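You operate a simulated robot arm through the tools that you are given. There is no shell and no other tool. Be economical: measure what you need, move in short steps, check, and stop when the job is done.

Carry out the task below with a simulated two-armed robot. There is one attempt and no reset: what you move stays moved.

JOB
Pick up the blue chock with one hand, pass it to the other hand and put it on the shelf of the cream bench. Take the polish jar and put it on the long black panel. Put the green bulb on the long black panel away on the top of the wooden bench. Press the button of the blue lamp to switch it on. Open the glue drawer, take the yellow glue block on the blue panel on the table and put it away in the inside of the glue drawer and shut the drawer again. Put the bin marked "arch" from the blue panel on the table on the black plate and the bin labelled "sill" on the long black panel. Any order will do. Set down upright: blue chock, polish jar, green bulb.

It is judged by the outcome, as a careful person would: the job done as asked, and still so three seconds after it is handed in. It fails if anything else is knocked over, pushed out of place, dropped, spilled or broken.

ROBOT AND FRAMES
Two 7-joint arms with fingered hands on one trunk, on a base that drives. Base frame: it is fixed to the floor where the robot stands at the start and does not move with it; the origin is under the middle of the robot, x ahead of it, y to its left, z up. Lengths are in mm, angles in rad, forces in N, time in s.
The left shoulder is at the start at [70, 142, 539], the right one opposite. With the tool pointing down near the work surface each hand reaches from about 100 to 720 mm from the robot's upright axis, wherever it stands, measured 20 degrees to its own side. Places, roughly: bin [-5000, -7250, 1000]; black plate [-2000, -6100, 900]; blue chock (10x21x12 cm) [600, 0, 0]; button of the blue lamp [-4800, -7200, 400]; glue drawer [-5400, -6100, 800]; green bulb (4x4x6 cm) [-5800, -5100, 1000]; inside of the glue drawer [-5400, -6100, 800]; long black panel [-5700, -5500, 900]; polish jar [-6000, -4750, 1000]; shelf of the cream bench [1900, -2800, 400]; top of the wooden bench [900, -7900, 900]; yellow glue block [-4750, -7250, 1000]. Payload 3.6 kg a hand.
The tool frame of a hand sits at the grasp point between the pads (the TCP): z along the fingers, y along the line on which they close. The tips reach 25 mm beyond it. The gripper opens to 88 mm. The gripper's body begins 29 mm behind the TCP. The gripper is a hand of 5 fingers: y runs from the thumb to the fingers, the wrist lies at [-13, -97, -162] in the tool frame, and closing takes about 1.5 s.
Orientation is told as [roll, pitch, yaw] about the base's x, y, z axes, in that order, counted from this pose: with the fingers straight down and the wrist toward the robot, the tool's x, y and z point along [0, 1, 0], [1, 0, 0] and [0, 0, -1] of the base frame.

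CONTROLS
- The arms move only by the tool step_arm. It takes "left_deltas", "right_deltas" or both (then of equal length, played together; a hand with none holds still); each is a list of rows, each a list of 6 numbers: the shift along the base's x, y, z in units of 300 mm (1.0 is 300 mm), then the turn, a rotation vector about the base's x, y, z in units of 180 degrees (1.0 is 180 degrees). In form: [[dx, dy, dz, ax, ay, az], ...]. A call has 1 to 8 rows; each row is the pose to reach, as a shift and turn from the pose commanded when the call began. "left_fingers" and "right_fingers" are, for a hand that has rows, the closure in counts, from 0 (fully open) to 255 (shut), set as the call begins (left out, the last holds). A call with a number of a shift or a turn outside -1 to 1 is refused whole. Each row takes 0.2 s and may step no farther than 50 mm and 0.15 rad from the row before; otherwise, or with a gripper value out of range, the whole call is refused. Where a pose cannot be reached the arm comes as near as it can. A force on the tool above 40 N (or 10 N above the force at the start of the call, whichever is more), or a blocked arm, ends the call early, and 0.2 s more pass. Each finger travels about 72 mm/s and halts on what it meets, pressing with about 27 N; the grip force reading is that of the motor and also rises with nothing between the fingers. The clock runs only during rows and for 0.2 s after the last one: add rows that repeat a pose to give the fingers time. It gives the time, the measured TCP pose, the force on the tool (base axes), the opening and the grip force at its end, in the units of the frame above (readings bear some noise), with the torque about the TCP (base axes, N m) and any sound that the robot's microphone picked up.
- Cameras (640 x 400 px; columns grow to the right, rows downward): "scene" is now at [122, 7, 737.1]; the picture's right is [0.09, -1.00, 0.00], its down [-0.82, -0.08, -0.56] and it looks along [0.56, 0.05, -0.83] (base axes); focal length 251 px, centre (320, 200). "left" rides on the left gripper at [-59, -79, -105] in its tool frame; the picture's right is [-0.73, -0.32, 0.61], its down [0.62, -0.68, 0.38] and it looks along [0.29, 0.66, 0.70] (tool axes); focal length 234 px, centre (320, 200). "right" rides on the right gripper at [59, -79, -105] in its tool frame; the picture's right is [-0.73, 0.32, -0.61], its down [-0.62, -0.68, 0.38] and it looks along [-0.29, 0.66, 0.70] (tool axes); focal length 234 px, centre (320, 200). There is no depth. A picture from a camera that has moved, and an enlarged one, comes with that camera's place and axes in the base frame and with its lens.
- snapshot(camera): a new picture of that camera. The clock stands still meanwhile.
- raise_lower(by): slides the trunk up (or, below 0, down) by that many mm; the arms and the scene camera ride with it, the base frame stays. It gives what a move gives, with no picture.
- roll_base(legs): drives the robot by 1 to 6 legs, each [ahead, left, turn to the left] in mm, mm and rad, along the robot's own axes; the way and the turn of a leg run together, so that a leg with both is an arc; at most 1500 mm and 3.142 rad a leg. The arms and the cameras ride along, it lands a little off, and it stops where it bumps. It gives what a move gives.
- set_fingers(index, middle, ring, little, thumb_bend, thumb_turn, hand): sets how far each is bent, from 0 (flat) to 1 (curled in); at 0.3 the hand is open as for a grip, at 0.7 the pads meet at the TCP. One left out holds its place. A second passes; each finger stops where it meets its share of the squeeze, and holds until it gets a number again. A gripper value or a shape takes the hand back. It gives what a move gives, with no picture; readings hold the bend of each and the force on index, middle, ring, little, thumb and palm. thumb_turn goes from beside the hand (0) to across from the fingers (1), as for a grip.
- grasp_type(shape, hand): the hand has 5 fingers and takes this shape, open, in about a second: jaw (thumb against the fingers, like two jaws); tri (thumb and two fingers); tip (a fingertip pinch); poke (one finger out to press); point (the index stretched); flat (the hand flat); cup (the hand cupped); fist (a fist). The gripper value then closes the fingers along that shape, each until it touches; the sizes above hold for jaw. It gives what a move gives, with no picture.
- turn_head(pan, tilt): turns the head with the scene camera to pan (to the left, within 1.501 rad either way) and tilt (down, from -0.506 to 1.204), counted from straight ahead of the robot. It gives what a move gives.
- enlarge(camera, box): a new picture of the part [left, top, right, bottom] of that camera's present view, enlarged. The clock stands still meanwhile.
- hand_in(): hands the job in; it is judged then, once.

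Go step by step. Nothing tells you exact positions but the pictures and the camera data: compare them with the known pose of the tool, close in by small moves and look again before you grip or let go. The budget is 483 turns and 230 pictures, counting those below and the enlarged ones. Unless the task says otherwise, let go and move clear before handing in, and close with one line.

The tools are called after "Emit:" as a command line: name --argument value ..., lists and objects as JSON in quotes. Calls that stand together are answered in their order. step_arm: Moves the arms, as the interface text tells. Its arguments: {"type":"object","properties":{"left_deltas":{"type":"array","items":{"type":"array","items":{"type":"number"}}},"left_fingers":{"type":"number"},"right_deltas":{"type":"array","items":{"type":"array","items":{"type":"number"}}},"right_fingers":{"type":"number"}},"required":[]} The other tools are called the same way: raise_lower (by) slides the trunk up or down; grasp_type (shape, hand) gives the hand a shape; set_fingers (index, middle, ring, little, thumb_bend, thumb_turn, hand) moves the fingers one by one; roll_base (legs) drives the base; turn_head (pan, tilt) turns the head that bears the scene camera; snapshot (camera) takes a picture; enlarge (camera, box) takes an enlarged picture of a part of a camera's view; hand_in () hands the job in.

At the start:

```text
time_s: 0.0
left_position: [551.5, 195.7, 250.6]
left_orientation: [0.002, 0.0, -0.001]
left_wrist_force: [0.1, 1.3, 0.2]
left_torque: [0.02, -0.03, 0.02]
left_opening: 87.8
left_grip_force: 0.0
left_shape: jaw
left_bend: [0.3, 0.3, 0.3, 0.3, 0.3, 0.98]
left_finger forces: [0.0, 0.1, 0.1, 0.0, 0.1, 0.1]
right_position: [479.2, -157.1, 329.4]
right_orientation: [0.0, -0.001, 0.0]
right_wrist_force: [-0.5, -0.4, -0.4]
right_torque: [0.02, -0.02, 0.02]
right_opening: 87.8
right_grip_force: 0.0
right_shape: jaw
right_bend: [0.3, 0.3, 0.3, 0.3, 0.3, 0.98]
right_finger forces: [0.0, 0.0, 0.1, 0.0, 0.1, 0.0]
trunk travel left (down, up): [-75.0, 865.0]
robot x, y, heading: [3.0, 0.8, 0.003]
head pan, tilt: [0.094, 0.974]
```

scene: 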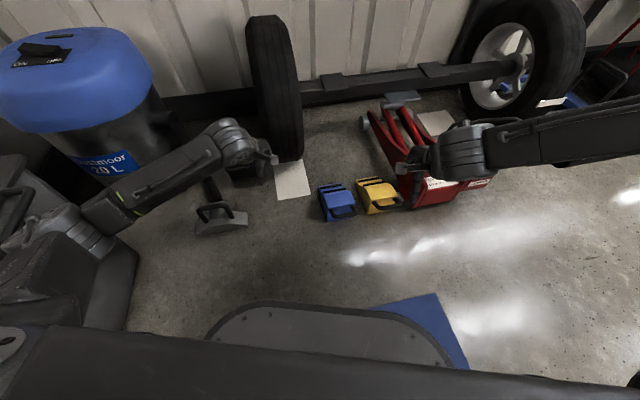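
right: 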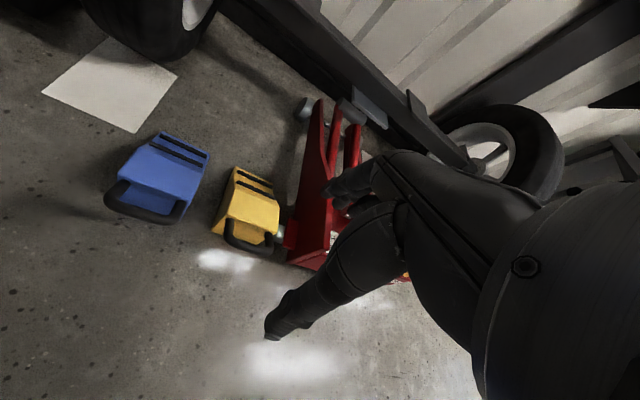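
left: 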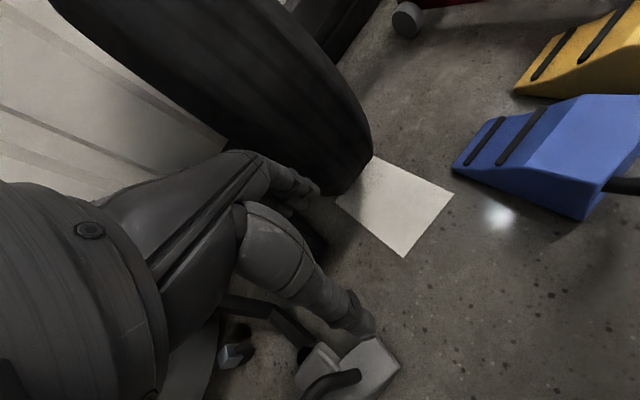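

I see a blue chock on the floor about 600 mm ahead, with a yellow chock beside it and both hands above the floor. I look closer first.

Emit:
enlarge --camera "scene" --box '[260, 140, 440, 260]'

Emit:
enlarge --camera "right" --box '[80, 100, 320, 250]'

```text
3.33 times, centred on (350, 200) of scene
camera zoom: at [122.0, 7.0, 737.1], right [0.09, -1.0, 0.0], down [-0.82, -0.08, -0.56], along [0.56, 0.05, -0.83], focal length 836 px, centre (220, 200)
```

zoom: 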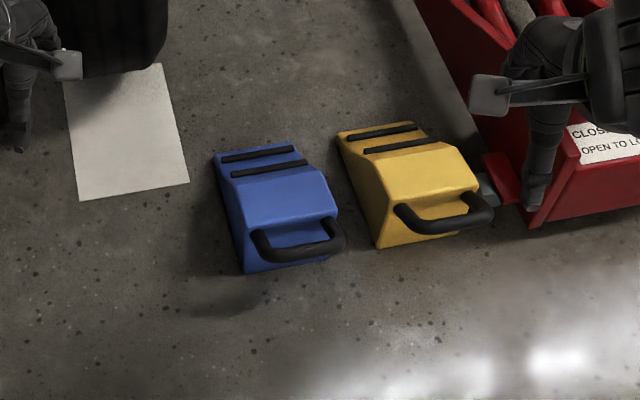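

```text
2.67 times, centred on (200, 175) of right
camera zoom: at [399.4, -97.7, 435.0], right [0.32, -0.73, 0.61], down [-0.68, -0.62, -0.38], along [0.66, -0.29, -0.7], focal length 624 px, centre (640, 267)
```

zoom: 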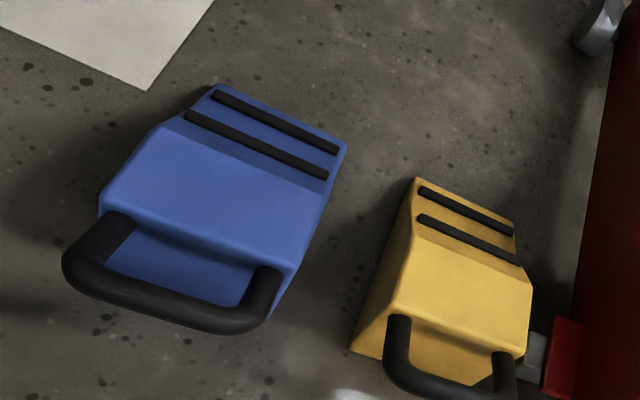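

The blue chock's back corner is near (550,-20), its handle faces me, and it is turned about 0.27 rad. I move the right hand closer to see the handle.

Emit:
step_arm --right_deltas '[[0.0, 0.1, 0, 0, 0, 0.02], [0.0, 0.2, 0, 0, 0, 0.04], [0.0, 0.3, -0.05, 0, 0, 0.06], [-0.1, 0.4, -0.15, 0, 0, 0.085], [-0.15, 0.46, -0.25, 0, 0, 0.085]]'

Emit:
snapshot --camera "right"

Emit:
snapshot --camera "scene"

```text
refused: row 4 steps farther than a row can; nothing moved
```

```text
224 pictures are left
camera right: at [399.4, -97.7, 435.0], right [0.32, -0.73, 0.61], down [-0.68, -0.62, -0.38], along [0.66, -0.29, -0.7], focal length 234 px, centre (320, 200)
```

right: 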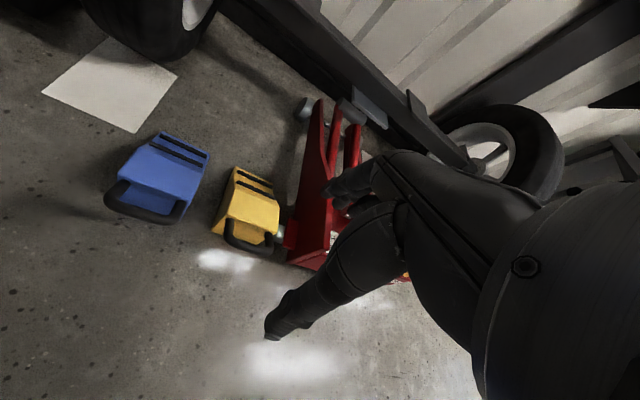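

```text
223 pictures are left
camera scene: at [122.0, 7.0, 737.1], right [0.09, -1.0, 0.0], down [-0.82, -0.08, -0.56], along [0.56, 0.05, -0.83], focal length 251 px, centre (320, 200)
```

scene: 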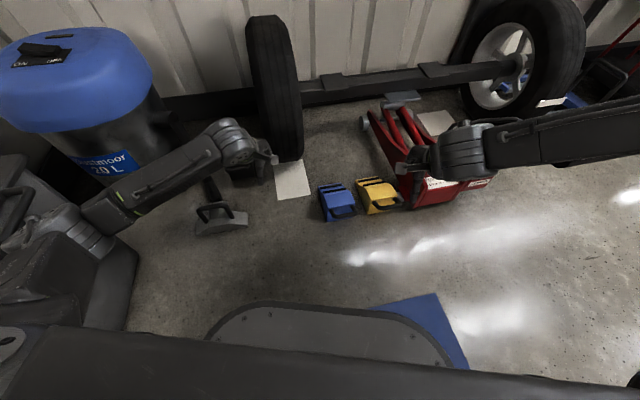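

The move was refused because one step was too long. I repeat it with shorter steps.

Emit:
step_arm --right_deltas '[[0.0, 0.1, 0, 0, 0, 0.02], [0.0, 0.2, 0, 0, 0, 0.04], [0.0, 0.3, -0.05, 0, 0, 0.06], [-0.05, 0.38, -0.15, 0, 0, 0.085], [-0.1, 0.46, -0.25, 0, 0, 0.085]]'

```text
time_s: 1.2
left_position: [553.3, 196.8, 249.7]
left_orientation: [0.0, 0.0, 0.0]
left_wrist_force: [-0.3, -0.8, 0.4]
left_torque: [-0.02, -0.03, -0.02]
left_opening: 87.7
left_grip_force: 0.1
left_shape: jaw
left_bend: [0.3, 0.3, 0.3, 0.3, 0.3, 0.98]
left_finger forces: [0.0, 0.0, 0.1, 0.0, 0.0, 0.0]
right_position: [438.9, -82.6, 302.0]
right_orientation: [0.0, 0.0, 0.27]
right_wrist_force: [-0.3, 0.1, 0.1]
right_torque: [-0.01, 0.0, 0.01]
right_opening: 87.8
right_grip_force: 0.1
right_shape: jaw
right_bend: [0.3, 0.3, 0.3, 0.3, 0.3, 0.98]
right_finger forces: [0.0, 0.1, 0.1, 0.1, 0.0, 0.0]
right hand out of reach, approached as far as the arm can: row 3, 4, 5
trunk travel left (down, up): [-75.0, 865.0]
robot x, y, heading: [1.8, -2.5, 0.002]
head pan, tilt: [0.094, 0.974]
```

The right hand can't reach there because the chock is too central. I shift the base to the right so the left hand can take it.

Emit:
roll_base --legs '[[0, -165, 0]]'

Emit:
snapshot --camera "left"

Emit:
snapshot --camera "scene"

```text
time_s: 2.6
left_position: [552.6, 30.5, 248.6]
left_orientation: [0.0, 0.0, -0.004]
left_wrist_force: [-0.2, -0.4, 0.1]
left_torque: [0.03, 0.01, 0.0]
left_opening: 87.8
left_grip_force: 0.0
left_shape: jaw
left_bend: [0.3, 0.3, 0.3, 0.3, 0.3, 0.98]
left_finger forces: [0.0, 0.0, 0.0, 0.0, 0.0, 0.0]
right_position: [438.1, -248.2, 301.0]
right_orientation: [0.001, 0.0, 0.263]
right_wrist_force: [0.5, 0.1, -0.5]
right_torque: [-0.03, -0.02, 0.01]
right_opening: 87.6
right_grip_force: 0.1
right_shape: jaw
right_bend: [0.3, 0.3, 0.3, 0.3, 0.3, 0.98]
right_finger forces: [0.0, 0.0, 0.0, 0.0, 0.0, 0.0]
trunk travel left (down, up): [-75.0, 865.0]
robot x, y, heading: [0.9, -165.3, -0.005]
head pan, tilt: [0.094, 0.974]
```

```text
222 pictures are left
camera left: at [475.0, -28.7, 355.4], right [-0.33, -0.72, -0.61], down [-0.68, 0.63, -0.38], along [0.66, 0.29, -0.7], focal length 234 px, centre (320, 200)
```

left: 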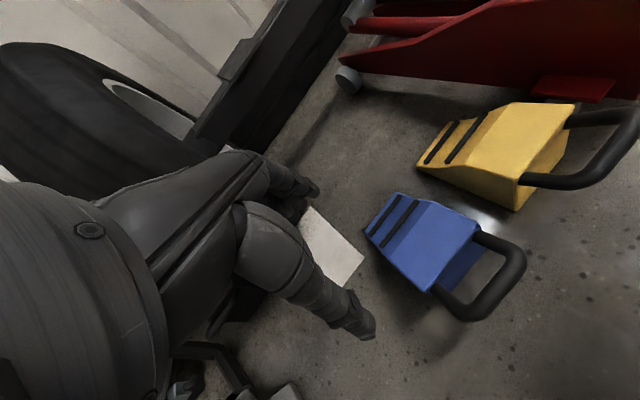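

```text
221 pictures are left
camera scene: at [121.7, -158.1, 737.1], right [0.09, -1.0, 0.0], down [-0.82, -0.07, -0.56], along [0.56, 0.05, -0.83], focal length 251 px, centre (320, 200)
```

scene: 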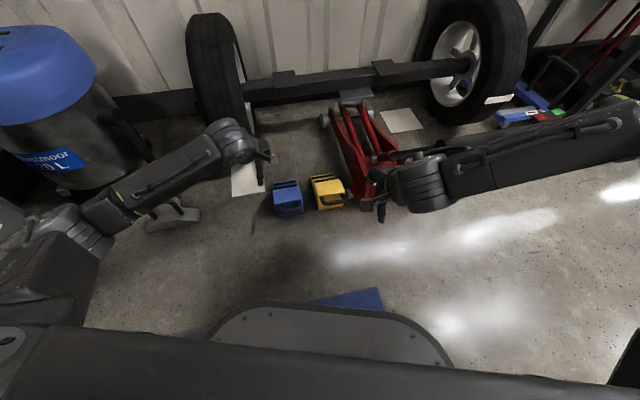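

Now both cameras see the handle. I enlarge both views to triangulate it.

Emit:
enlarge --camera "left" --box '[350, 170, 542, 290]'

Emit:
enlarge --camera "scene" --box '[240, 150, 368, 230]'

Emit:
enlarge --camera "right" --box '[0, 0, 320, 200]'

```text
3.33 times, centred on (446, 230) of left
camera zoom: at [475.0, -28.7, 355.4], right [-0.33, -0.72, -0.61], down [-0.68, 0.63, -0.38], along [0.66, 0.29, -0.7], focal length 781 px, centre (-100, 100)
```

zoom: 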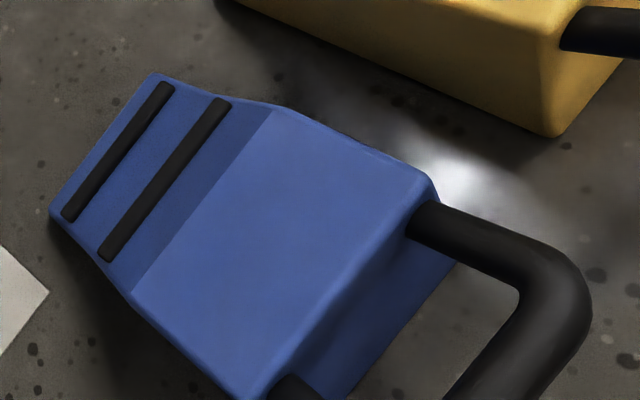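

```text
5.00 times, centred on (304, 190) of scene
camera zoom: at [121.7, -158.1, 737.1], right [0.09, -1.0, 0.0], down [-0.82, -0.07, -0.56], along [0.56, 0.05, -0.83], focal length 1254 px, centre (400, 250)
```

zoom: 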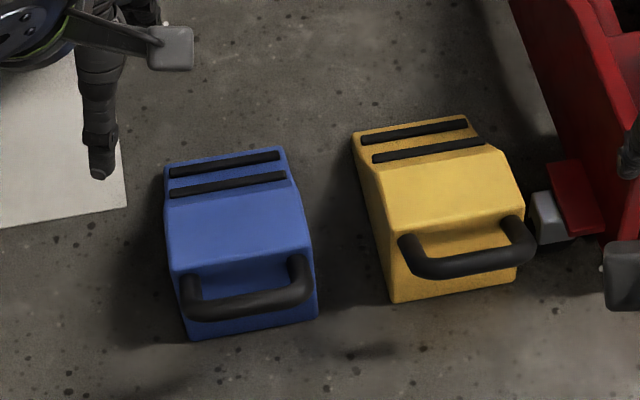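

```text
2.00 times, centred on (160, 100) of right
camera zoom: at [345.7, -212.0, 407.3], right [0.5, -0.62, 0.61], down [-0.5, -0.78, -0.38], along [0.71, -0.11, -0.7], focal length 468 px, centre (640, 400)
```

zoom: 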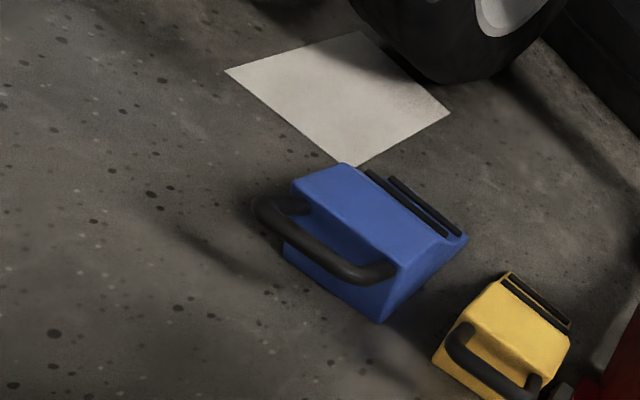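

The handle bar is about z≈96, centred near (510,-30), with only about 49 mm clear inside it. I check how wide the left hand opens with the fingers flat, for gripping the chock by its sides.

Emit:
set_fingers --hand "left" --index 0.1 --middle 0.1 --ring 0.1 --little 0.1 --thumb_bend 0.1 --thumb_turn 1

Emit:
snapshot --camera "left"

Emit:
enlarge --camera "scene" --box '[180, 90, 500, 290]'

```text
time_s: 3.6
left_position: [553.2, 28.7, 249.3]
left_orientation: [0.0, -0.001, -0.002]
left_wrist_force: [0.5, -0.1, 0.3]
left_torque: [0.03, -0.02, 0.0]
left_opening: 119.9
left_grip_force: 0.1
left_shape: fingers
left_bend: [0.1, 0.1, 0.1, 0.1, 0.1, 0.96]
left_finger forces: [0.0, 0.0, 0.1, 0.0, 0.1, 0.0]
right_position: [437.8, -248.9, 301.8]
right_orientation: [0.001, -0.001, 0.262]
right_wrist_force: [-0.6, -0.4, -0.3]
right_torque: [0.03, -0.01, -0.02]
right_opening: 87.6
right_grip_force: 0.0
right_shape: jaw
right_bend: [0.3, 0.3, 0.3, 0.3, 0.3, 0.98]
right_finger forces: [0.0, 0.1, 0.0, 0.0, 0.0, 0.0]
trunk travel left (down, up): [-75.0, 865.0]
robot x, y, heading: [-2.7, -166.2, -0.005]
head pan, tilt: [0.094, 0.974]
```

```text
217 pictures are left
camera left: at [475.0, -28.8, 355.4], right [-0.33, -0.72, -0.61], down [-0.68, 0.63, -0.38], along [0.66, 0.29, -0.7], focal length 234 px, centre (320, 200)
```

left: 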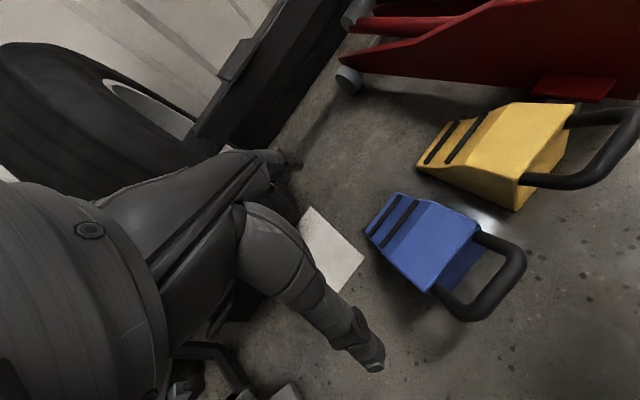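

```text
2.00 times, centred on (340, 190) of scene
camera zoom: at [121.7, -158.1, 737.1], right [0.09, -1.0, 0.0], down [-0.82, -0.07, -0.56], along [0.56, 0.05, -0.83], focal length 501 px, centre (280, 220)
```

zoom: 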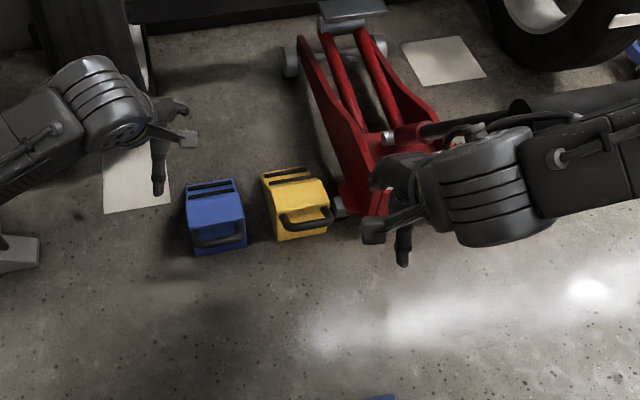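

The opening reaches 120 mm, enough to grip the chock by its sides. I turn the left hand so it closes across the chock's width while still above it.

Emit:
step_arm --left_deltas '[[0.02, 0, 0, 0, 0, -0.046], [0.04, 0, 0, 0, 0, -0.092], [0.06, -0.03, 0, 0, 0, -0.138], [0.08, -0.06, 0, 0, 0, -0.184], [0.1, -0.08, 0, 0, 0, -0.23], [0.12, -0.1, 0, 0, 0, -0.276], [0.13, -0.12, 0, 0, 0, -0.322], [0.13, -0.12, 0, 0, 0, -0.368]]'

Emit:
step_arm --left_deltas '[[0, 0, 0, 0, 0, -0.038], [0, 0, -0.1, 0, 0, -0.038]]'

Emit:
snapshot --camera "left"

Emit:
enlarge --camera "scene" --box '[200, 110, 360, 210]'

```text
time_s: 5.4
left_position: [591.9, -7.6, 248.6]
left_orientation: [-0.001, -0.001, -1.163]
left_wrist_force: [-0.3, 0.2, -0.7]
left_torque: [0.04, 0.04, 0.0]
left_opening: 120.0
left_grip_force: 0.1
left_shape: fingers
left_bend: [0.1, 0.1, 0.1, 0.1, 0.1, 0.96]
left_finger forces: [0.0, 0.0, 0.0, 0.0, 0.1, 0.0]
right_position: [435.9, -248.2, 301.8]
right_orientation: [-0.001, -0.001, 0.264]
right_wrist_force: [0.7, 0.8, -1.0]
right_torque: [-0.01, 0.02, 0.03]
right_opening: 87.3
right_grip_force: 0.0
right_shape: jaw
right_bend: [0.3, 0.3, 0.3, 0.3, 0.3, 0.98]
right_finger forces: [0.1, 0.1, 0.0, 0.1, 0.0, 0.0]
trunk travel left (down, up): [-75.0, 865.0]
robot x, y, heading: [0.6, -162.1, -0.007]
head pan, tilt: [0.094, 0.974]
```

```text
time_s: 6.0
left_position: [591.5, -6.3, 219.1]
left_orientation: [0.0, 0.0, -1.28]
left_wrist_force: [0.4, -0.1, 0.0]
left_torque: [0.02, -0.01, -0.01]
left_opening: 120.1
left_grip_force: 0.0
left_shape: fingers
left_bend: [0.1, 0.1, 0.1, 0.1, 0.1, 0.96]
left_finger forces: [0.1, 0.1, 0.1, 0.1, 0.0, 0.1]
right_position: [438.9, -248.2, 301.8]
right_orientation: [0.0, -0.003, 0.264]
right_wrist_force: [0.7, -0.2, -0.3]
right_torque: [-0.02, 0.04, 0.01]
right_opening: 87.6
right_grip_force: 0.1
right_shape: jaw
right_bend: [0.3, 0.3, 0.3, 0.3, 0.3, 0.98]
right_finger forces: [0.1, 0.0, 0.1, 0.0, 0.1, 0.1]
trunk travel left (down, up): [-75.0, 865.0]
robot x, y, heading: [-1.0, -161.9, -0.005]
head pan, tilt: [0.094, 0.974]
```

```text
215 pictures are left
camera left: at [513.5, 52.2, 324.9], right [-0.79, 0.1, -0.61], down [0.4, 0.83, -0.38], along [0.47, -0.55, -0.7], focal length 234 px, centre (320, 200)
```

left: 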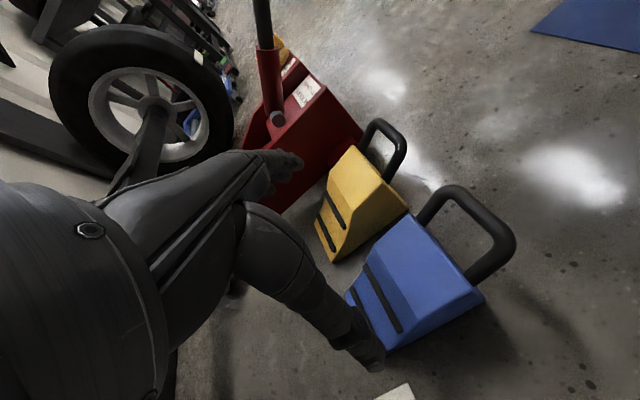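

```text
4.00 times, centred on (280, 160) of scene
camera zoom: at [121.7, -158.1, 737.1], right [0.09, -1.0, 0.0], down [-0.82, -0.07, -0.56], along [0.56, 0.05, -0.83], focal length 1003 px, centre (480, 360)
```

zoom: 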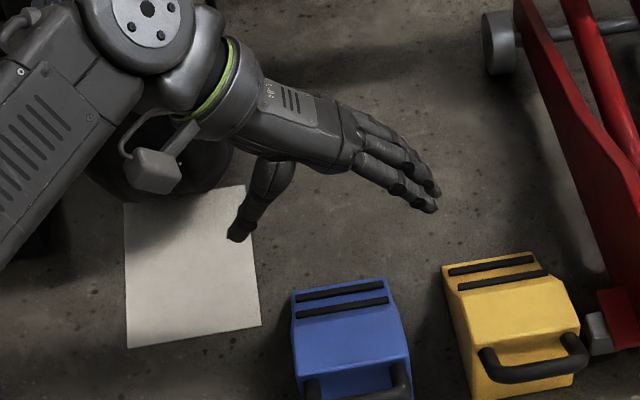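

The hand lines up with the chock's width, and I now put the chock's tall part at about (590,-11). I lower to z≈115 and check.

Emit:
step_arm --left_deltas '[[0, -0.015, -0.12, 0, 0, -0.009], [0, -0.015, -0.24, 0, 0, -0.009], [0, -0.015, -0.35, 0, 0, -0.009]]'

Emit:
enlarge --camera "scene" --box '[200, 130, 360, 230]'

Emit:
snapshot --camera "left"

Emit:
enlarge --camera "right" --box '[100, 0, 420, 200]'

```text
time_s: 6.8
left_position: [590.8, -14.5, 111.8]
left_orientation: [0.0, -0.001, -1.309]
left_wrist_force: [0.1, -0.7, 0.0]
left_torque: [-0.02, 0.02, 0.03]
left_opening: 119.8
left_grip_force: 0.0
left_shape: fingers
left_bend: [0.1, 0.1, 0.1, 0.1, 0.1, 0.96]
left_finger forces: [0.1, 0.1, 0.0, 0.0, 0.0, 0.0]
right_position: [437.6, -248.8, 302.1]
right_orientation: [0.0, 0.001, 0.264]
right_wrist_force: [-0.2, 0.2, 0.8]
right_torque: [0.04, -0.01, -0.02]
right_opening: 87.7
right_grip_force: 0.1
right_shape: jaw
right_bend: [0.3, 0.3, 0.3, 0.3, 0.3, 0.98]
right_finger forces: [0.0, 0.0, 0.0, 0.1, 0.0, 0.0]
trunk travel left (down, up): [-75.0, 865.0]
robot x, y, heading: [-5.2, -164.1, -0.003]
head pan, tilt: [0.094, 0.974]
```

```text
4.00 times, centred on (280, 180) of scene
camera zoom: at [121.7, -158.1, 737.1], right [0.09, -1.0, 0.0], down [-0.82, -0.07, -0.56], along [0.56, 0.05, -0.83], focal length 1003 px, centre (480, 280)
```

zoom: 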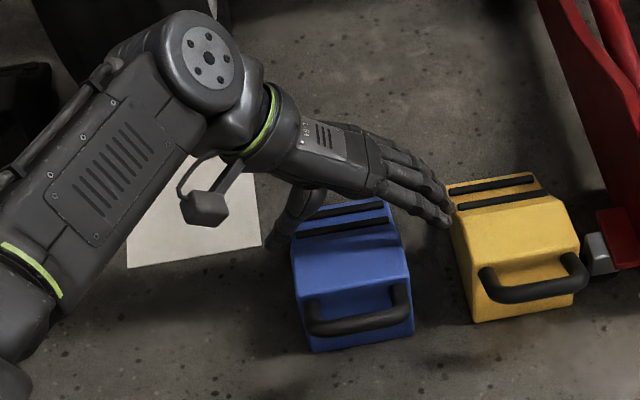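

```text
212 pictures are left
camera left: at [513.9, 47.1, 218.8], right [-0.78, 0.12, -0.61], down [0.43, 0.82, -0.38], along [0.45, -0.56, -0.7], focal length 234 px, centre (320, 200)
```

left: 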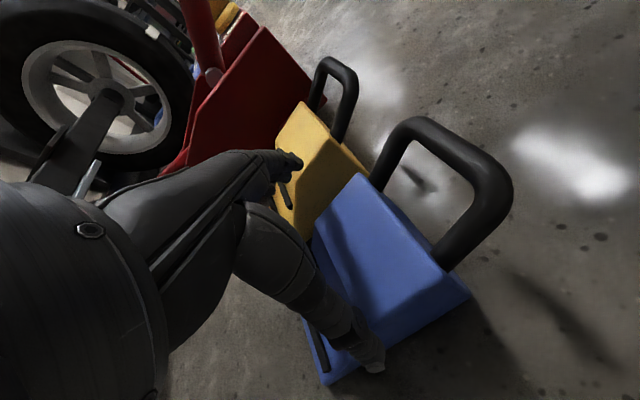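

```text
2.00 times, centred on (260, 100) of right
camera zoom: at [345.7, -212.0, 407.3], right [0.5, -0.62, 0.61], down [-0.5, -0.78, -0.38], along [0.71, -0.11, -0.7], focal length 468 px, centre (440, 400)
```

zoom: 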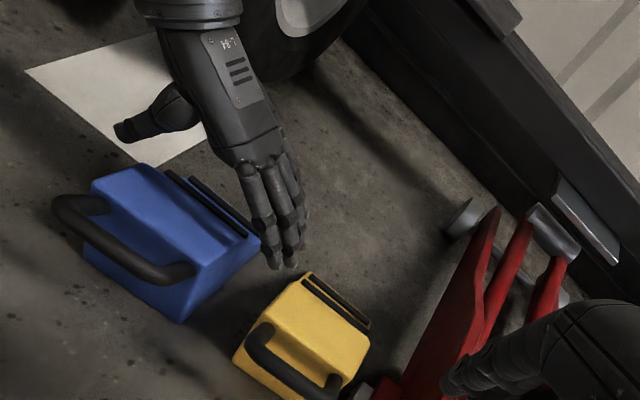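

Clearance to the yellow chock looks adequate. I go down to z≈78.

Emit:
step_arm --left_deltas '[[0, 0.01, -0.06, 0, 0, 0], [0, 0.01, -0.11, 0, 0, 0]]'

Emit:
snapshot --camera "left"

Emit:
enlarge --camera "right" --box '[100, 40, 340, 190]'

```text
time_s: 7.4
left_position: [591.4, -8.6, 79.5]
left_orientation: [0.0, 0.0, -1.308]
left_wrist_force: [-0.7, 1.1, 2.8]
left_torque: [0.15, 0.03, -0.02]
left_opening: 120.9
left_grip_force: 1.3
left_shape: fingers
left_bend: [0.1, 0.1, 0.1, 0.1, 0.08, 0.96]
left_finger forces: [0.0, 0.1, 0.0, 0.0, 2.7, 0.0]
right_position: [437.8, -247.3, 302.5]
right_orientation: [-0.001, 0.0, 0.263]
right_wrist_force: [0.1, 0.1, -0.6]
right_torque: [0.02, 0.0, -0.03]
right_opening: 87.6
right_grip_force: 0.0
right_shape: jaw
right_bend: [0.3, 0.3, 0.3, 0.3, 0.3, 0.98]
right_finger forces: [0.0, 0.1, 0.1, 0.0, 0.0, 0.0]
trunk travel left (down, up): [-75.0, 865.0]
robot x, y, heading: [1.1, -166.2, -0.005]
head pan, tilt: [0.094, 0.974]
```

```text
210 pictures are left
camera left: at [515.5, 53.0, 186.3], right [-0.78, 0.12, -0.61], down [0.42, 0.82, -0.38], along [0.45, -0.56, -0.7], focal length 234 px, centre (320, 200)
```

left: 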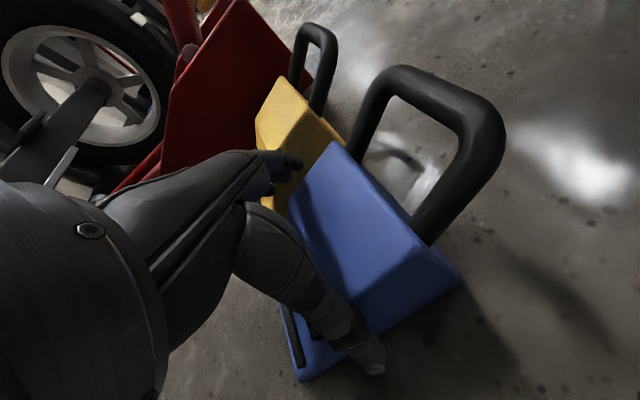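

```text
2.67 times, centred on (220, 115) of right
camera zoom: at [345.6, -212.0, 407.5], right [0.5, -0.62, 0.61], down [-0.5, -0.78, -0.38], along [0.71, -0.11, -0.7], focal length 624 px, centre (587, 427)
```

zoom: 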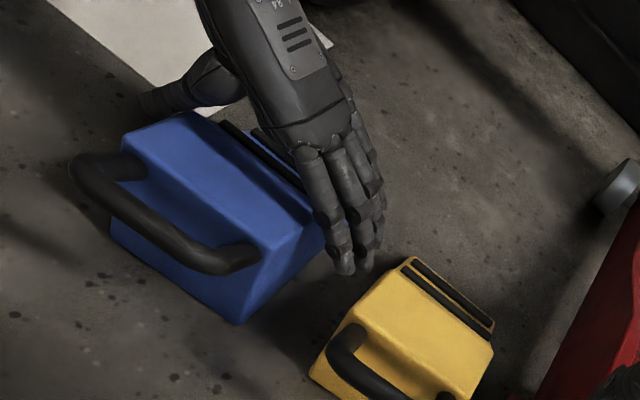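

The thumb just brushes the chock's left edge. I shift the hand to the thumb side and lower a little more.

Emit:
step_arm --left_deltas '[[-0.008, 0.03, 0, 0, 0, 0], [-0.008, 0.03, -0.02, 0, 0, 0], [-0.008, 0.03, -0.04, 0, 0, 0]]'

Emit:
enlarge --camera "right" --box '[100, 40, 340, 190]'

```text
time_s: 8.2
left_position: [589.9, 1.2, 68.6]
left_orientation: [0.0, 0.001, -1.307]
left_wrist_force: [0.5, -0.6, 3.7]
left_torque: [-0.15, -0.01, 0.02]
left_opening: 122.4
left_grip_force: 1.9
left_shape: fingers
left_bend: [0.09, 0.1, 0.1, 0.1, 0.1, 0.96]
left_finger forces: [3.3, 0.0, 0.0, 0.0, 0.2, 0.0]
right_position: [438.2, -248.1, 302.9]
right_orientation: [0.0, -0.001, 0.263]
right_wrist_force: [0.0, -0.3, 0.1]
right_torque: [-0.02, -0.01, -0.03]
right_opening: 87.5
right_grip_force: 0.1
right_shape: jaw
right_bend: [0.3, 0.3, 0.3, 0.3, 0.3, 0.98]
right_finger forces: [0.1, 0.0, 0.1, 0.0, 0.0, 0.0]
trunk travel left (down, up): [-75.0, 865.0]
robot x, y, heading: [-0.7, -167.2, -0.005]
head pan, tilt: [0.094, 0.974]
```

```text
2.67 times, centred on (220, 115) of right
camera zoom: at [345.6, -212.1, 407.5], right [0.5, -0.62, 0.61], down [-0.5, -0.78, -0.38], along [0.71, -0.11, -0.7], focal length 624 px, centre (587, 427)
```

zoom: 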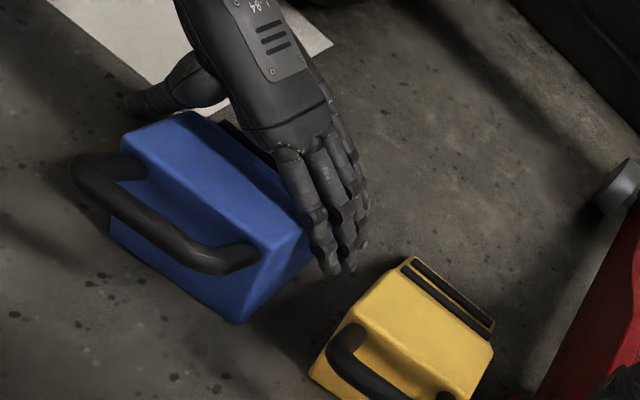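

Now the index touches, so the hand is nearly centred. I go back 4 mm and squeeze.

Emit:
step_arm --left_deltas '[[0.002, -0.015, 0, 0, 0, 0]]'

Emit:
set_fingers --hand "left" --index 0.6 --middle 0.6 --ring 0.6 --little 0.6 --thumb_bend 0.6 --thumb_turn 1

Emit:
enlarge --camera "right" --box '[100, 40, 340, 190]'

```text
time_s: 8.6
left_position: [591.4, -4.6, 69.8]
left_orientation: [0.002, 0.0, -1.307]
left_wrist_force: [-0.2, 1.6, 1.7]
left_torque: [-0.06, -0.01, 0.0]
left_opening: 121.7
left_grip_force: 1.7
left_shape: fingers
left_bend: [0.09, 0.1, 0.1, 0.1, 0.09, 0.96]
left_finger forces: [1.1, 0.0, 0.0, 0.0, 2.9, 0.1]
right_position: [438.1, -248.4, 301.6]
right_orientation: [-0.001, 0.0, 0.263]
right_wrist_force: [0.0, 0.0, -1.2]
right_torque: [0.01, 0.0, 0.01]
right_opening: 87.7
right_grip_force: 0.0
right_shape: jaw
right_bend: [0.3, 0.3, 0.3, 0.3, 0.3, 0.98]
right_finger forces: [0.1, 0.0, 0.1, 0.1, 0.1, 0.1]
trunk travel left (down, up): [-75.0, 865.0]
robot x, y, heading: [-0.6, -165.2, -0.006]
head pan, tilt: [0.094, 0.974]
```

```text
time_s: 9.6
left_position: [590.4, -4.4, 71.3]
left_orientation: [0.004, -0.001, -1.307]
left_wrist_force: [-0.5, 1.3, 16.2]
left_torque: [-0.56, -0.26, -0.54]
left_opening: 106.3
left_grip_force: 44.5
left_shape: fingers
left_bend: [0.12, 0.25, 0.29, 0.58, 0.37, 0.95]
left_finger forces: [17.1, 11.7, 12.5, 4.0, 44.6, 0.0]
right_position: [437.2, -248.4, 303.7]
right_orientation: [-0.001, -0.003, 0.265]
right_wrist_force: [-1.3, -0.9, -0.3]
right_torque: [0.0, 0.0, -0.02]
right_opening: 87.9
right_grip_force: 0.1
right_shape: jaw
right_bend: [0.3, 0.3, 0.3, 0.3, 0.3, 0.98]
right_finger forces: [0.0, 0.0, 0.1, 0.0, 0.0, 0.0]
trunk travel left (down, up): [-75.0, 865.0]
robot x, y, heading: [-2.2, -166.7, -0.006]
head pan, tilt: [0.094, 0.974]
```

```text
2.67 times, centred on (220, 115) of right
camera zoom: at [345.1, -212.1, 408.1], right [0.5, -0.62, 0.61], down [-0.49, -0.78, -0.39], along [0.71, -0.11, -0.69], focal length 624 px, centre (587, 427)
```

zoom: 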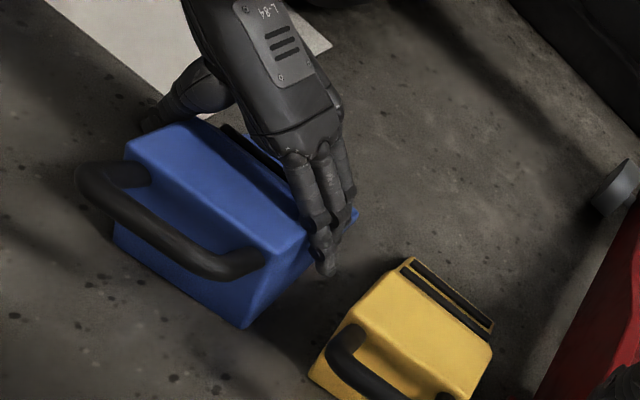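

The grip sits too far forward, since the little finger curls over the nose. I reopen, slide the hand back about 25 mm and grip again.

Emit:
set_fingers --hand "left" --index 0.08 --middle 0.08 --ring 0.08 --little 0.08 --thumb_bend 0.08 --thumb_turn 1

Emit:
step_arm --left_deltas '[[-0.04, -0.01, 0.0, 0, 0, 0], [-0.08, -0.022, 0.0, 0, 0, 0]]'

Emit:
enlarge --camera "right" --box '[100, 40, 340, 190]'

Emit:
enlarge --camera "scene" --box '[220, 130, 380, 230]'

```text
time_s: 10.6
left_position: [592.1, -3.6, 69.5]
left_orientation: [-0.001, 0.0, -1.306]
left_wrist_force: [-0.2, 2.2, 0.5]
left_torque: [0.01, 0.02, 0.01]
left_opening: 123.2
left_grip_force: 1.1
left_shape: fingers
left_bend: [0.08, 0.08, 0.08, 0.08, 0.08, 0.96]
left_finger forces: [0.1, 0.0, 0.1, 0.0, 1.6, 0.0]
right_position: [438.1, -248.7, 301.7]
right_orientation: [0.0, -0.002, 0.264]
right_wrist_force: [0.3, -0.5, -0.3]
right_torque: [-0.02, 0.01, 0.03]
right_opening: 87.7
right_grip_force: 0.0
right_shape: jaw
right_bend: [0.3, 0.3, 0.3, 0.3, 0.3, 0.98]
right_finger forces: [0.0, 0.0, 0.0, 0.0, 0.0, 0.0]
trunk travel left (down, up): [-75.0, 865.0]
robot x, y, heading: [-1.1, -167.3, 0.0]
head pan, tilt: [0.094, 0.974]
```

```text
time_s: 11.2
left_position: [567.1, -9.8, 68.8]
left_orientation: [0.0, 0.0, -1.309]
left_wrist_force: [2.2, 0.0, 1.1]
left_torque: [-0.03, 0.05, 0.03]
left_opening: 124.1
left_grip_force: 1.4
left_shape: fingers
left_bend: [0.08, 0.08, 0.08, 0.08, 0.07, 0.96]
left_finger forces: [1.9, 0.0, 0.1, 0.1, 1.4, 0.0]
right_position: [439.0, -248.1, 302.9]
right_orientation: [0.0, 0.0, 0.264]
right_wrist_force: [0.2, -0.6, 0.6]
right_torque: [0.0, -0.01, -0.01]
right_opening: 87.8
right_grip_force: 0.1
right_shape: jaw
right_bend: [0.3, 0.3, 0.3, 0.3, 0.3, 0.98]
right_finger forces: [0.0, 0.0, 0.0, 0.0, 0.0, 0.0]
trunk travel left (down, up): [-75.0, 865.0]
robot x, y, heading: [-2.3, -161.6, -0.002]
head pan, tilt: [0.094, 0.974]
```

```text
2.67 times, centred on (220, 115) of right
camera zoom: at [345.7, -212.1, 407.4], right [0.5, -0.62, 0.61], down [-0.5, -0.78, -0.38], along [0.71, -0.11, -0.7], focal length 624 px, centre (587, 427)
```

zoom: 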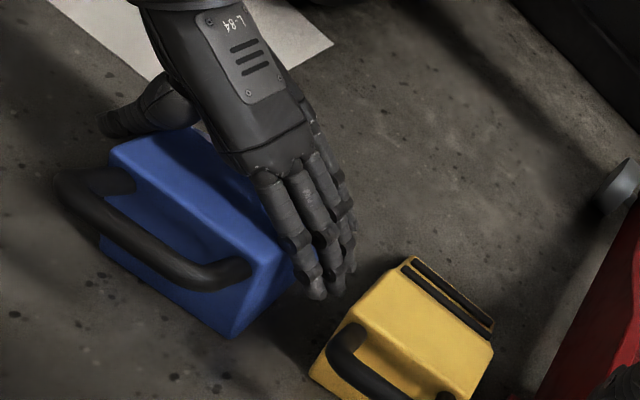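

```text
4.00 times, centred on (300, 180) of scene
camera zoom: at [121.6, -158.2, 737.2], right [0.09, -1.0, 0.0], down [-0.82, -0.07, -0.56], along [0.56, 0.05, -0.83], focal length 1003 px, centre (400, 280)
```

zoom: 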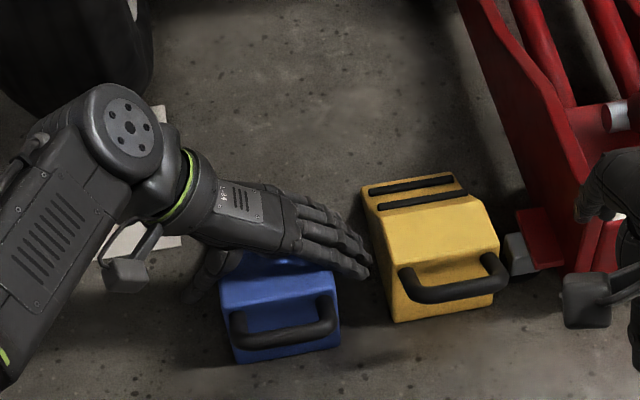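

The chock was dragged back slightly because the fit is tight. I open fully flat before sliding further back.

Emit:
set_fingers --hand "left" --index 0 --middle 0 --ring 0 --little 0 --thumb_bend 0 --thumb_turn 1

Emit:
step_arm --left_deltas '[[-0.025, -0.006, 0.0, 0, 0, 0], [-0.05, -0.012, 0.0, 0, 0, 0]]'

Emit:
enlarge --camera "right" --box '[100, 40, 340, 190]'

```text
time_s: 12.2
left_position: [566.5, -11.0, 69.6]
left_orientation: [0.0, 0.001, -1.307]
left_wrist_force: [-1.1, 1.3, 0.9]
left_torque: [0.06, -0.02, 0.02]
left_opening: 132.5
left_grip_force: 0.2
left_shape: fingers
left_bend: [0.0, 0.0, 0.0, 0.0, 0.0, 0.95]
left_finger forces: [0.1, 0.0, 0.0, 0.0, 0.6, 0.0]
right_position: [438.5, -249.2, 302.1]
right_orientation: [0.002, 0.001, 0.264]
right_wrist_force: [0.5, 0.1, -0.3]
right_torque: [0.01, 0.0, 0.0]
right_opening: 87.6
right_grip_force: 0.0
right_shape: jaw
right_bend: [0.3, 0.3, 0.3, 0.3, 0.3, 0.98]
right_finger forces: [0.0, 0.0, 0.0, 0.1, 0.1, 0.1]
trunk travel left (down, up): [-75.0, 865.0]
robot x, y, heading: [2.3, -167.2, -0.005]
head pan, tilt: [0.094, 0.974]
```

```text
time_s: 12.8
left_position: [551.3, -13.8, 69.9]
left_orientation: [0.001, 0.0, -1.31]
left_wrist_force: [0.8, 1.8, 0.8]
left_torque: [-0.05, 0.01, -0.05]
left_opening: 133.1
left_grip_force: 0.6
left_shape: fingers
left_bend: [0.0, 0.0, 0.0, 0.0, 0.0, 0.95]
left_finger forces: [0.0, 0.1, 0.0, 0.0, 1.3, 0.0]
right_position: [437.9, -247.2, 301.0]
right_orientation: [-0.001, 0.001, 0.265]
right_wrist_force: [0.0, -0.1, 0.5]
right_torque: [0.0, 0.0, 0.03]
right_opening: 87.6
right_grip_force: 0.0
right_shape: jaw
right_bend: [0.3, 0.3, 0.3, 0.3, 0.3, 0.98]
right_finger forces: [0.0, 0.0, 0.0, 0.1, 0.1, 0.1]
trunk travel left (down, up): [-75.0, 865.0]
robot x, y, heading: [-0.5, -166.3, -0.003]
head pan, tilt: [0.094, 0.974]
```

```text
2.67 times, centred on (220, 115) of right
camera zoom: at [345.7, -212.0, 407.3], right [0.5, -0.62, 0.61], down [-0.5, -0.78, -0.38], along [0.71, -0.11, -0.7], focal length 624 px, centre (587, 427)
```

zoom: 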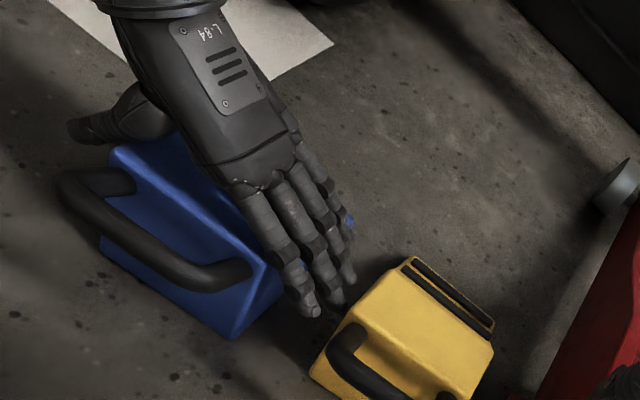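

Now the fingers flank the tall part, so I grip again.

Emit:
set_fingers --hand "left" --index 0.6 --middle 0.6 --ring 0.6 --little 0.6 --thumb_bend 0.6 --thumb_turn 1

Emit:
enlarge --camera "right" --box '[100, 40, 340, 190]'

```text
time_s: 13.8
left_position: [551.2, -14.7, 72.3]
left_orientation: [0.004, -0.001, -1.31]
left_wrist_force: [-2.6, -6.4, 28.5]
left_torque: [-0.97, -0.73, -0.98]
left_opening: 109.9
left_grip_force: 56.6
left_shape: fingers
left_bend: [0.09, 0.27, 0.24, 0.23, 0.38, 0.92]
left_finger forces: [18.7, 12.9, 16.3, 12.6, 53.5, 0.0]
right_position: [437.4, -249.8, 304.2]
right_orientation: [0.0, -0.002, 0.263]
right_wrist_force: [0.1, 0.7, -0.2]
right_torque: [0.0, -0.01, 0.02]
right_opening: 88.0
right_grip_force: 0.0
right_shape: jaw
right_bend: [0.3, 0.3, 0.3, 0.3, 0.3, 0.98]
right_finger forces: [0.0, 0.0, 0.0, 0.0, 0.1, 0.0]
trunk travel left (down, up): [-75.0, 865.0]
robot x, y, heading: [-2.1, -165.7, -0.005]
head pan, tilt: [0.094, 0.974]
```

```text
2.67 times, centred on (220, 115) of right
camera zoom: at [344.5, -212.3, 408.8], right [0.5, -0.62, 0.61], down [-0.49, -0.78, -0.39], along [0.71, -0.11, -0.69], focal length 624 px, centre (587, 427)
```

zoom: 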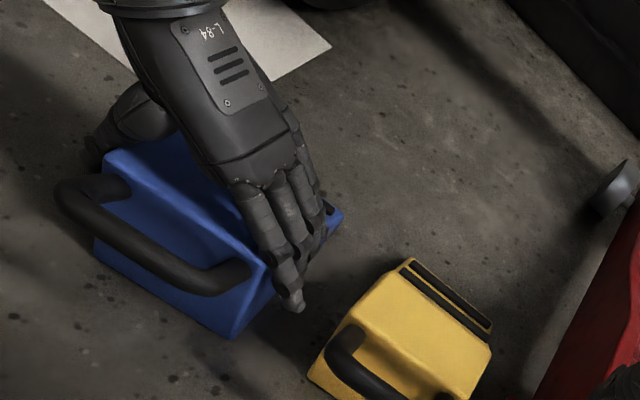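

The grip is about 55 N on both sides. I test with a small lift.

Emit:
step_arm --left_deltas '[[0, 0, 0.05, 0, 0, 0], [0, 0, 0.1, 0, 0, 0], [0, 0, 0.1, 0, 0, 0]]'

Emit:
enlarge --camera "right" --box '[100, 40, 340, 190]'

```text
time_s: 14.6
left_position: [549.5, -13.5, 98.2]
left_orientation: [-0.003, 0.001, -1.307]
left_wrist_force: [1.2, -0.4, -4.0]
left_torque: [-0.01, 0.12, 0.01]
left_opening: 108.6
left_grip_force: 48.1
left_shape: fingers
left_bend: [0.1, 0.26, 0.27, 0.26, 0.4, 0.89]
left_finger forces: [15.3, 12.0, 12.0, 8.2, 49.2, 0.1]
right_position: [438.9, -247.9, 303.5]
right_orientation: [-0.001, -0.001, 0.263]
right_wrist_force: [0.0, -0.6, 0.2]
right_torque: [0.0, 0.03, -0.02]
right_opening: 87.8
right_grip_force: 0.0
right_shape: jaw
right_bend: [0.3, 0.3, 0.3, 0.3, 0.3, 0.98]
right_finger forces: [0.1, 0.0, 0.1, 0.0, 0.1, 0.0]
trunk travel left (down, up): [-75.0, 865.0]
robot x, y, heading: [2.9, -162.2, -0.004]
head pan, tilt: [0.094, 0.974]
```

```text
2.67 times, centred on (220, 115) of right
camera zoom: at [345.9, -211.8, 407.0], right [0.5, -0.62, 0.61], down [-0.5, -0.78, -0.38], along [0.71, -0.11, -0.7], focal length 624 px, centre (587, 427)
```

zoom: 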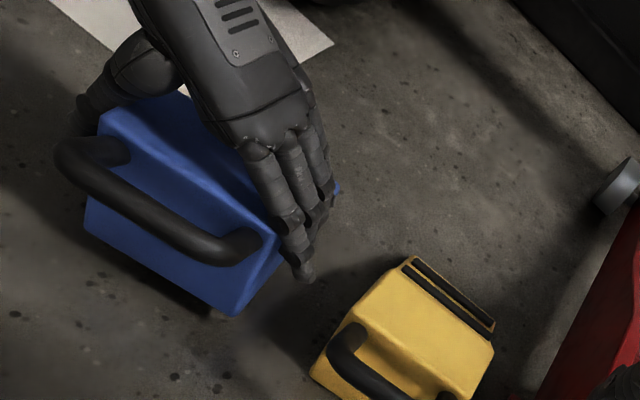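

The chock lifted cleanly and weighs only about 4 N. I lift it clear.

Emit:
step_arm --left_deltas '[[0, 0, 0.12, 0, 0, 0], [0, 0, 0.24, 0, 0, 0], [0, 0, 0.36, 0, 0, 0], [0, 0, 0.48, 0, 0, 0], [-0.05, 0, 0.6, 0, 0, 0], [-0.15, 0, 0.7, 0, 0, 0]]'

Emit:
snapshot --camera "scene"

```text
time_s: 16.0
left_position: [506.1, -13.5, 308.0]
left_orientation: [-0.003, 0.0, -1.307]
left_wrist_force: [-0.1, -0.3, -4.2]
left_torque: [0.0, 0.16, 0.0]
left_opening: 108.3
left_grip_force: 47.0
left_shape: fingers
left_bend: [0.1, 0.26, 0.27, 0.38, 0.4, 0.89]
left_finger forces: [14.4, 12.2, 11.6, 8.0, 47.1, 0.0]
right_position: [439.1, -248.8, 301.4]
right_orientation: [0.0, -0.001, 0.264]
right_wrist_force: [-0.1, 0.3, 0.4]
right_torque: [-0.01, -0.01, -0.02]
right_opening: 87.8
right_grip_force: 0.1
right_shape: jaw
right_bend: [0.3, 0.3, 0.3, 0.3, 0.3, 0.98]
right_finger forces: [0.0, 0.1, 0.0, 0.0, 0.0, 0.0]
trunk travel left (down, up): [-75.0, 865.0]
robot x, y, heading: [-2.7, -165.4, -0.004]
head pan, tilt: [0.094, 0.974]
```

```text
201 pictures are left
camera scene: at [122.1, -158.1, 737.0], right [0.09, -1.0, 0.0], down [-0.82, -0.07, -0.56], along [0.56, 0.05, -0.83], focal length 251 px, centre (320, 200)
```

scene: 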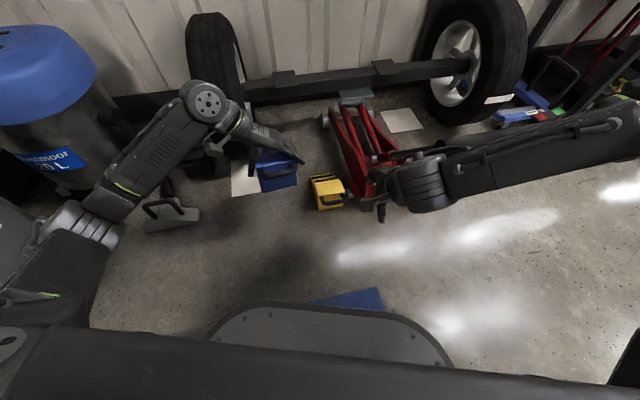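

Now the handover. I move the left hand forward and up, and pitch the right hand so its fingers point forward, to take the handle from behind.

Emit:
step_arm --left_deltas '[[0.05, 0, 0.03, 0, 0, 0], [0.1, 0, 0.06, 0, 0, 0], [0.15, 0, 0.09, 0, 0, 0], [0.2, 0, 0.12, 0, 0, 0], [0.25, 0, 0.15, 0, 0, 0], [0.3, 0, 0.18, 0, 0, 0], [0.3, 0, 0.18, 0, 0, 0], [0.3, 0, 0.18, 0, 0, 0]]' --right_deltas '[[-0.02, -0.05, 0, 0.0122, -0.0451, 0], [-0.04, -0.1, 0, 0.0244, -0.0902, 0], [-0.06, -0.15, 0, 0.0366, -0.1353, 0], [-0.08, -0.15, 0.03, 0.0488, -0.1804, 0], [-0.1, -0.15, 0.06, 0.061, -0.2255, 0], [-0.12, -0.15, 0.09, 0.0732, -0.2706, 0], [-0.14, -0.15, 0.12, 0.0854, -0.3157, 0], [-0.14, -0.15, 0.15, 0.0976, -0.3608, 0]]'

Emit:
step_arm --right_deltas '[[0, 0, 0.02, 0.0122, -0.0451, 0], [0, 0, 0.04, 0.0244, -0.0902, 0], [0, 0, 0.05, 0.033, -0.122, 0]]'

Emit:
snapshot --camera "scene"

Emit:
snapshot --camera "right"

```text
time_s: 17.8
left_position: [595.2, -13.1, 362.5]
left_orientation: [-0.002, -0.003, -1.306]
left_wrist_force: [-0.1, -0.2, -4.2]
left_torque: [-0.06, 0.13, -0.01]
left_opening: 108.2
left_grip_force: 45.8
left_shape: fingers
left_bend: [0.1, 0.26, 0.28, 0.38, 0.41, 0.89]
left_finger forces: [14.2, 12.3, 11.4, 7.8, 46.0, 0.1]
right_position: [416.3, -373.1, 403.3]
right_orientation: [0.003, -1.168, 0.264]
right_wrist_force: [-6.3, 2.7, -9.0]
right_torque: [-0.06, 0.15, 0.02]
right_opening: 84.9
right_grip_force: 0.1
right_shape: jaw
right_bend: [0.3, 0.35, 0.36, 0.3, 0.3, 0.98]
right_finger forces: [0.1, 8.7, 4.5, 0.0, 0.0, 0.0]
right hand out of reach, approached as far as the arm can: row 4, 5, 6, 7, 8
trunk travel left (down, up): [-75.0, 865.0]
robot x, y, heading: [2.1, -167.3, -0.003]
head pan, tilt: [0.094, 0.974]
```

```text
time_s: 18.4
left_position: [595.0, -12.5, 361.2]
left_orientation: [-0.003, 0.002, -1.307]
left_wrist_force: [-0.1, 0.0, -4.3]
left_torque: [-0.06, 0.14, 0.0]
left_opening: 108.1
left_grip_force: 45.8
left_shape: fingers
left_bend: [0.1, 0.26, 0.28, 0.38, 0.41, 0.89]
left_finger forces: [14.0, 12.2, 11.5, 7.7, 46.0, 0.1]
right_position: [412.8, -392.1, 425.4]
right_orientation: [0.01, -1.336, 0.263]
right_wrist_force: [-8.5, 10.3, -35.4]
right_torque: [-0.12, 0.34, 0.17]
right_opening: 75.0
right_grip_force: 0.1
right_shape: jaw
right_bend: [0.35, 0.46, 0.41, 0.35, 0.3, 0.98]
right_finger forces: [10.0, 16.0, 8.1, 6.9, 0.0, 0.0]
right hand out of reach, approached as far as the arm can: row 1, 2
trunk travel left (down, up): [-75.0, 865.0]
robot x, y, heading: [0.5, -162.7, -0.007]
head pan, tilt: [0.094, 0.974]
stopped in row 2 (right hand): the force on the tool passed its limit at 50 N (the readings are from after the stop); the commanded pose is now the measured one
```

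```text
200 pictures are left
camera scene: at [123.6, -158.2, 736.2], right [0.09, -1.0, 0.0], down [-0.83, -0.08, -0.56], along [0.56, 0.05, -0.83], focal length 251 px, centre (320, 200)
```

scene: 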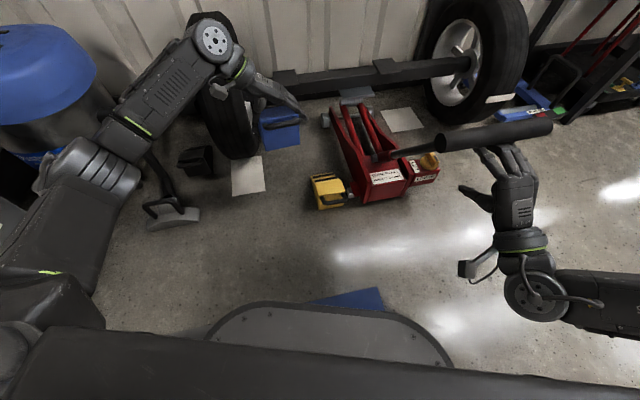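

```text
199 pictures are left
camera right: at [280.4, -367.6, 373.2], right [-0.3, -0.84, 0.45], down [0.37, -0.54, -0.75], along [0.88, -0.06, 0.48], focal length 234 px, centre (320, 200)
```

right: 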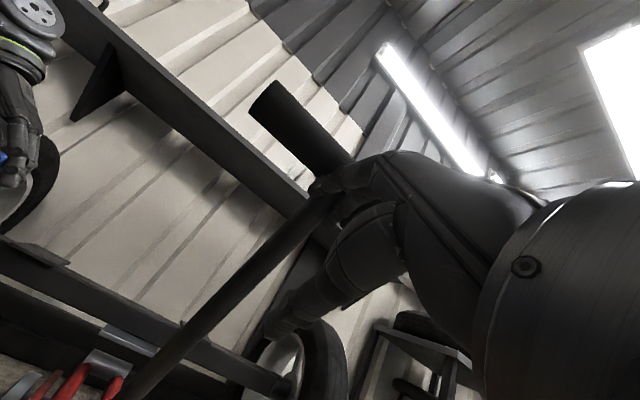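

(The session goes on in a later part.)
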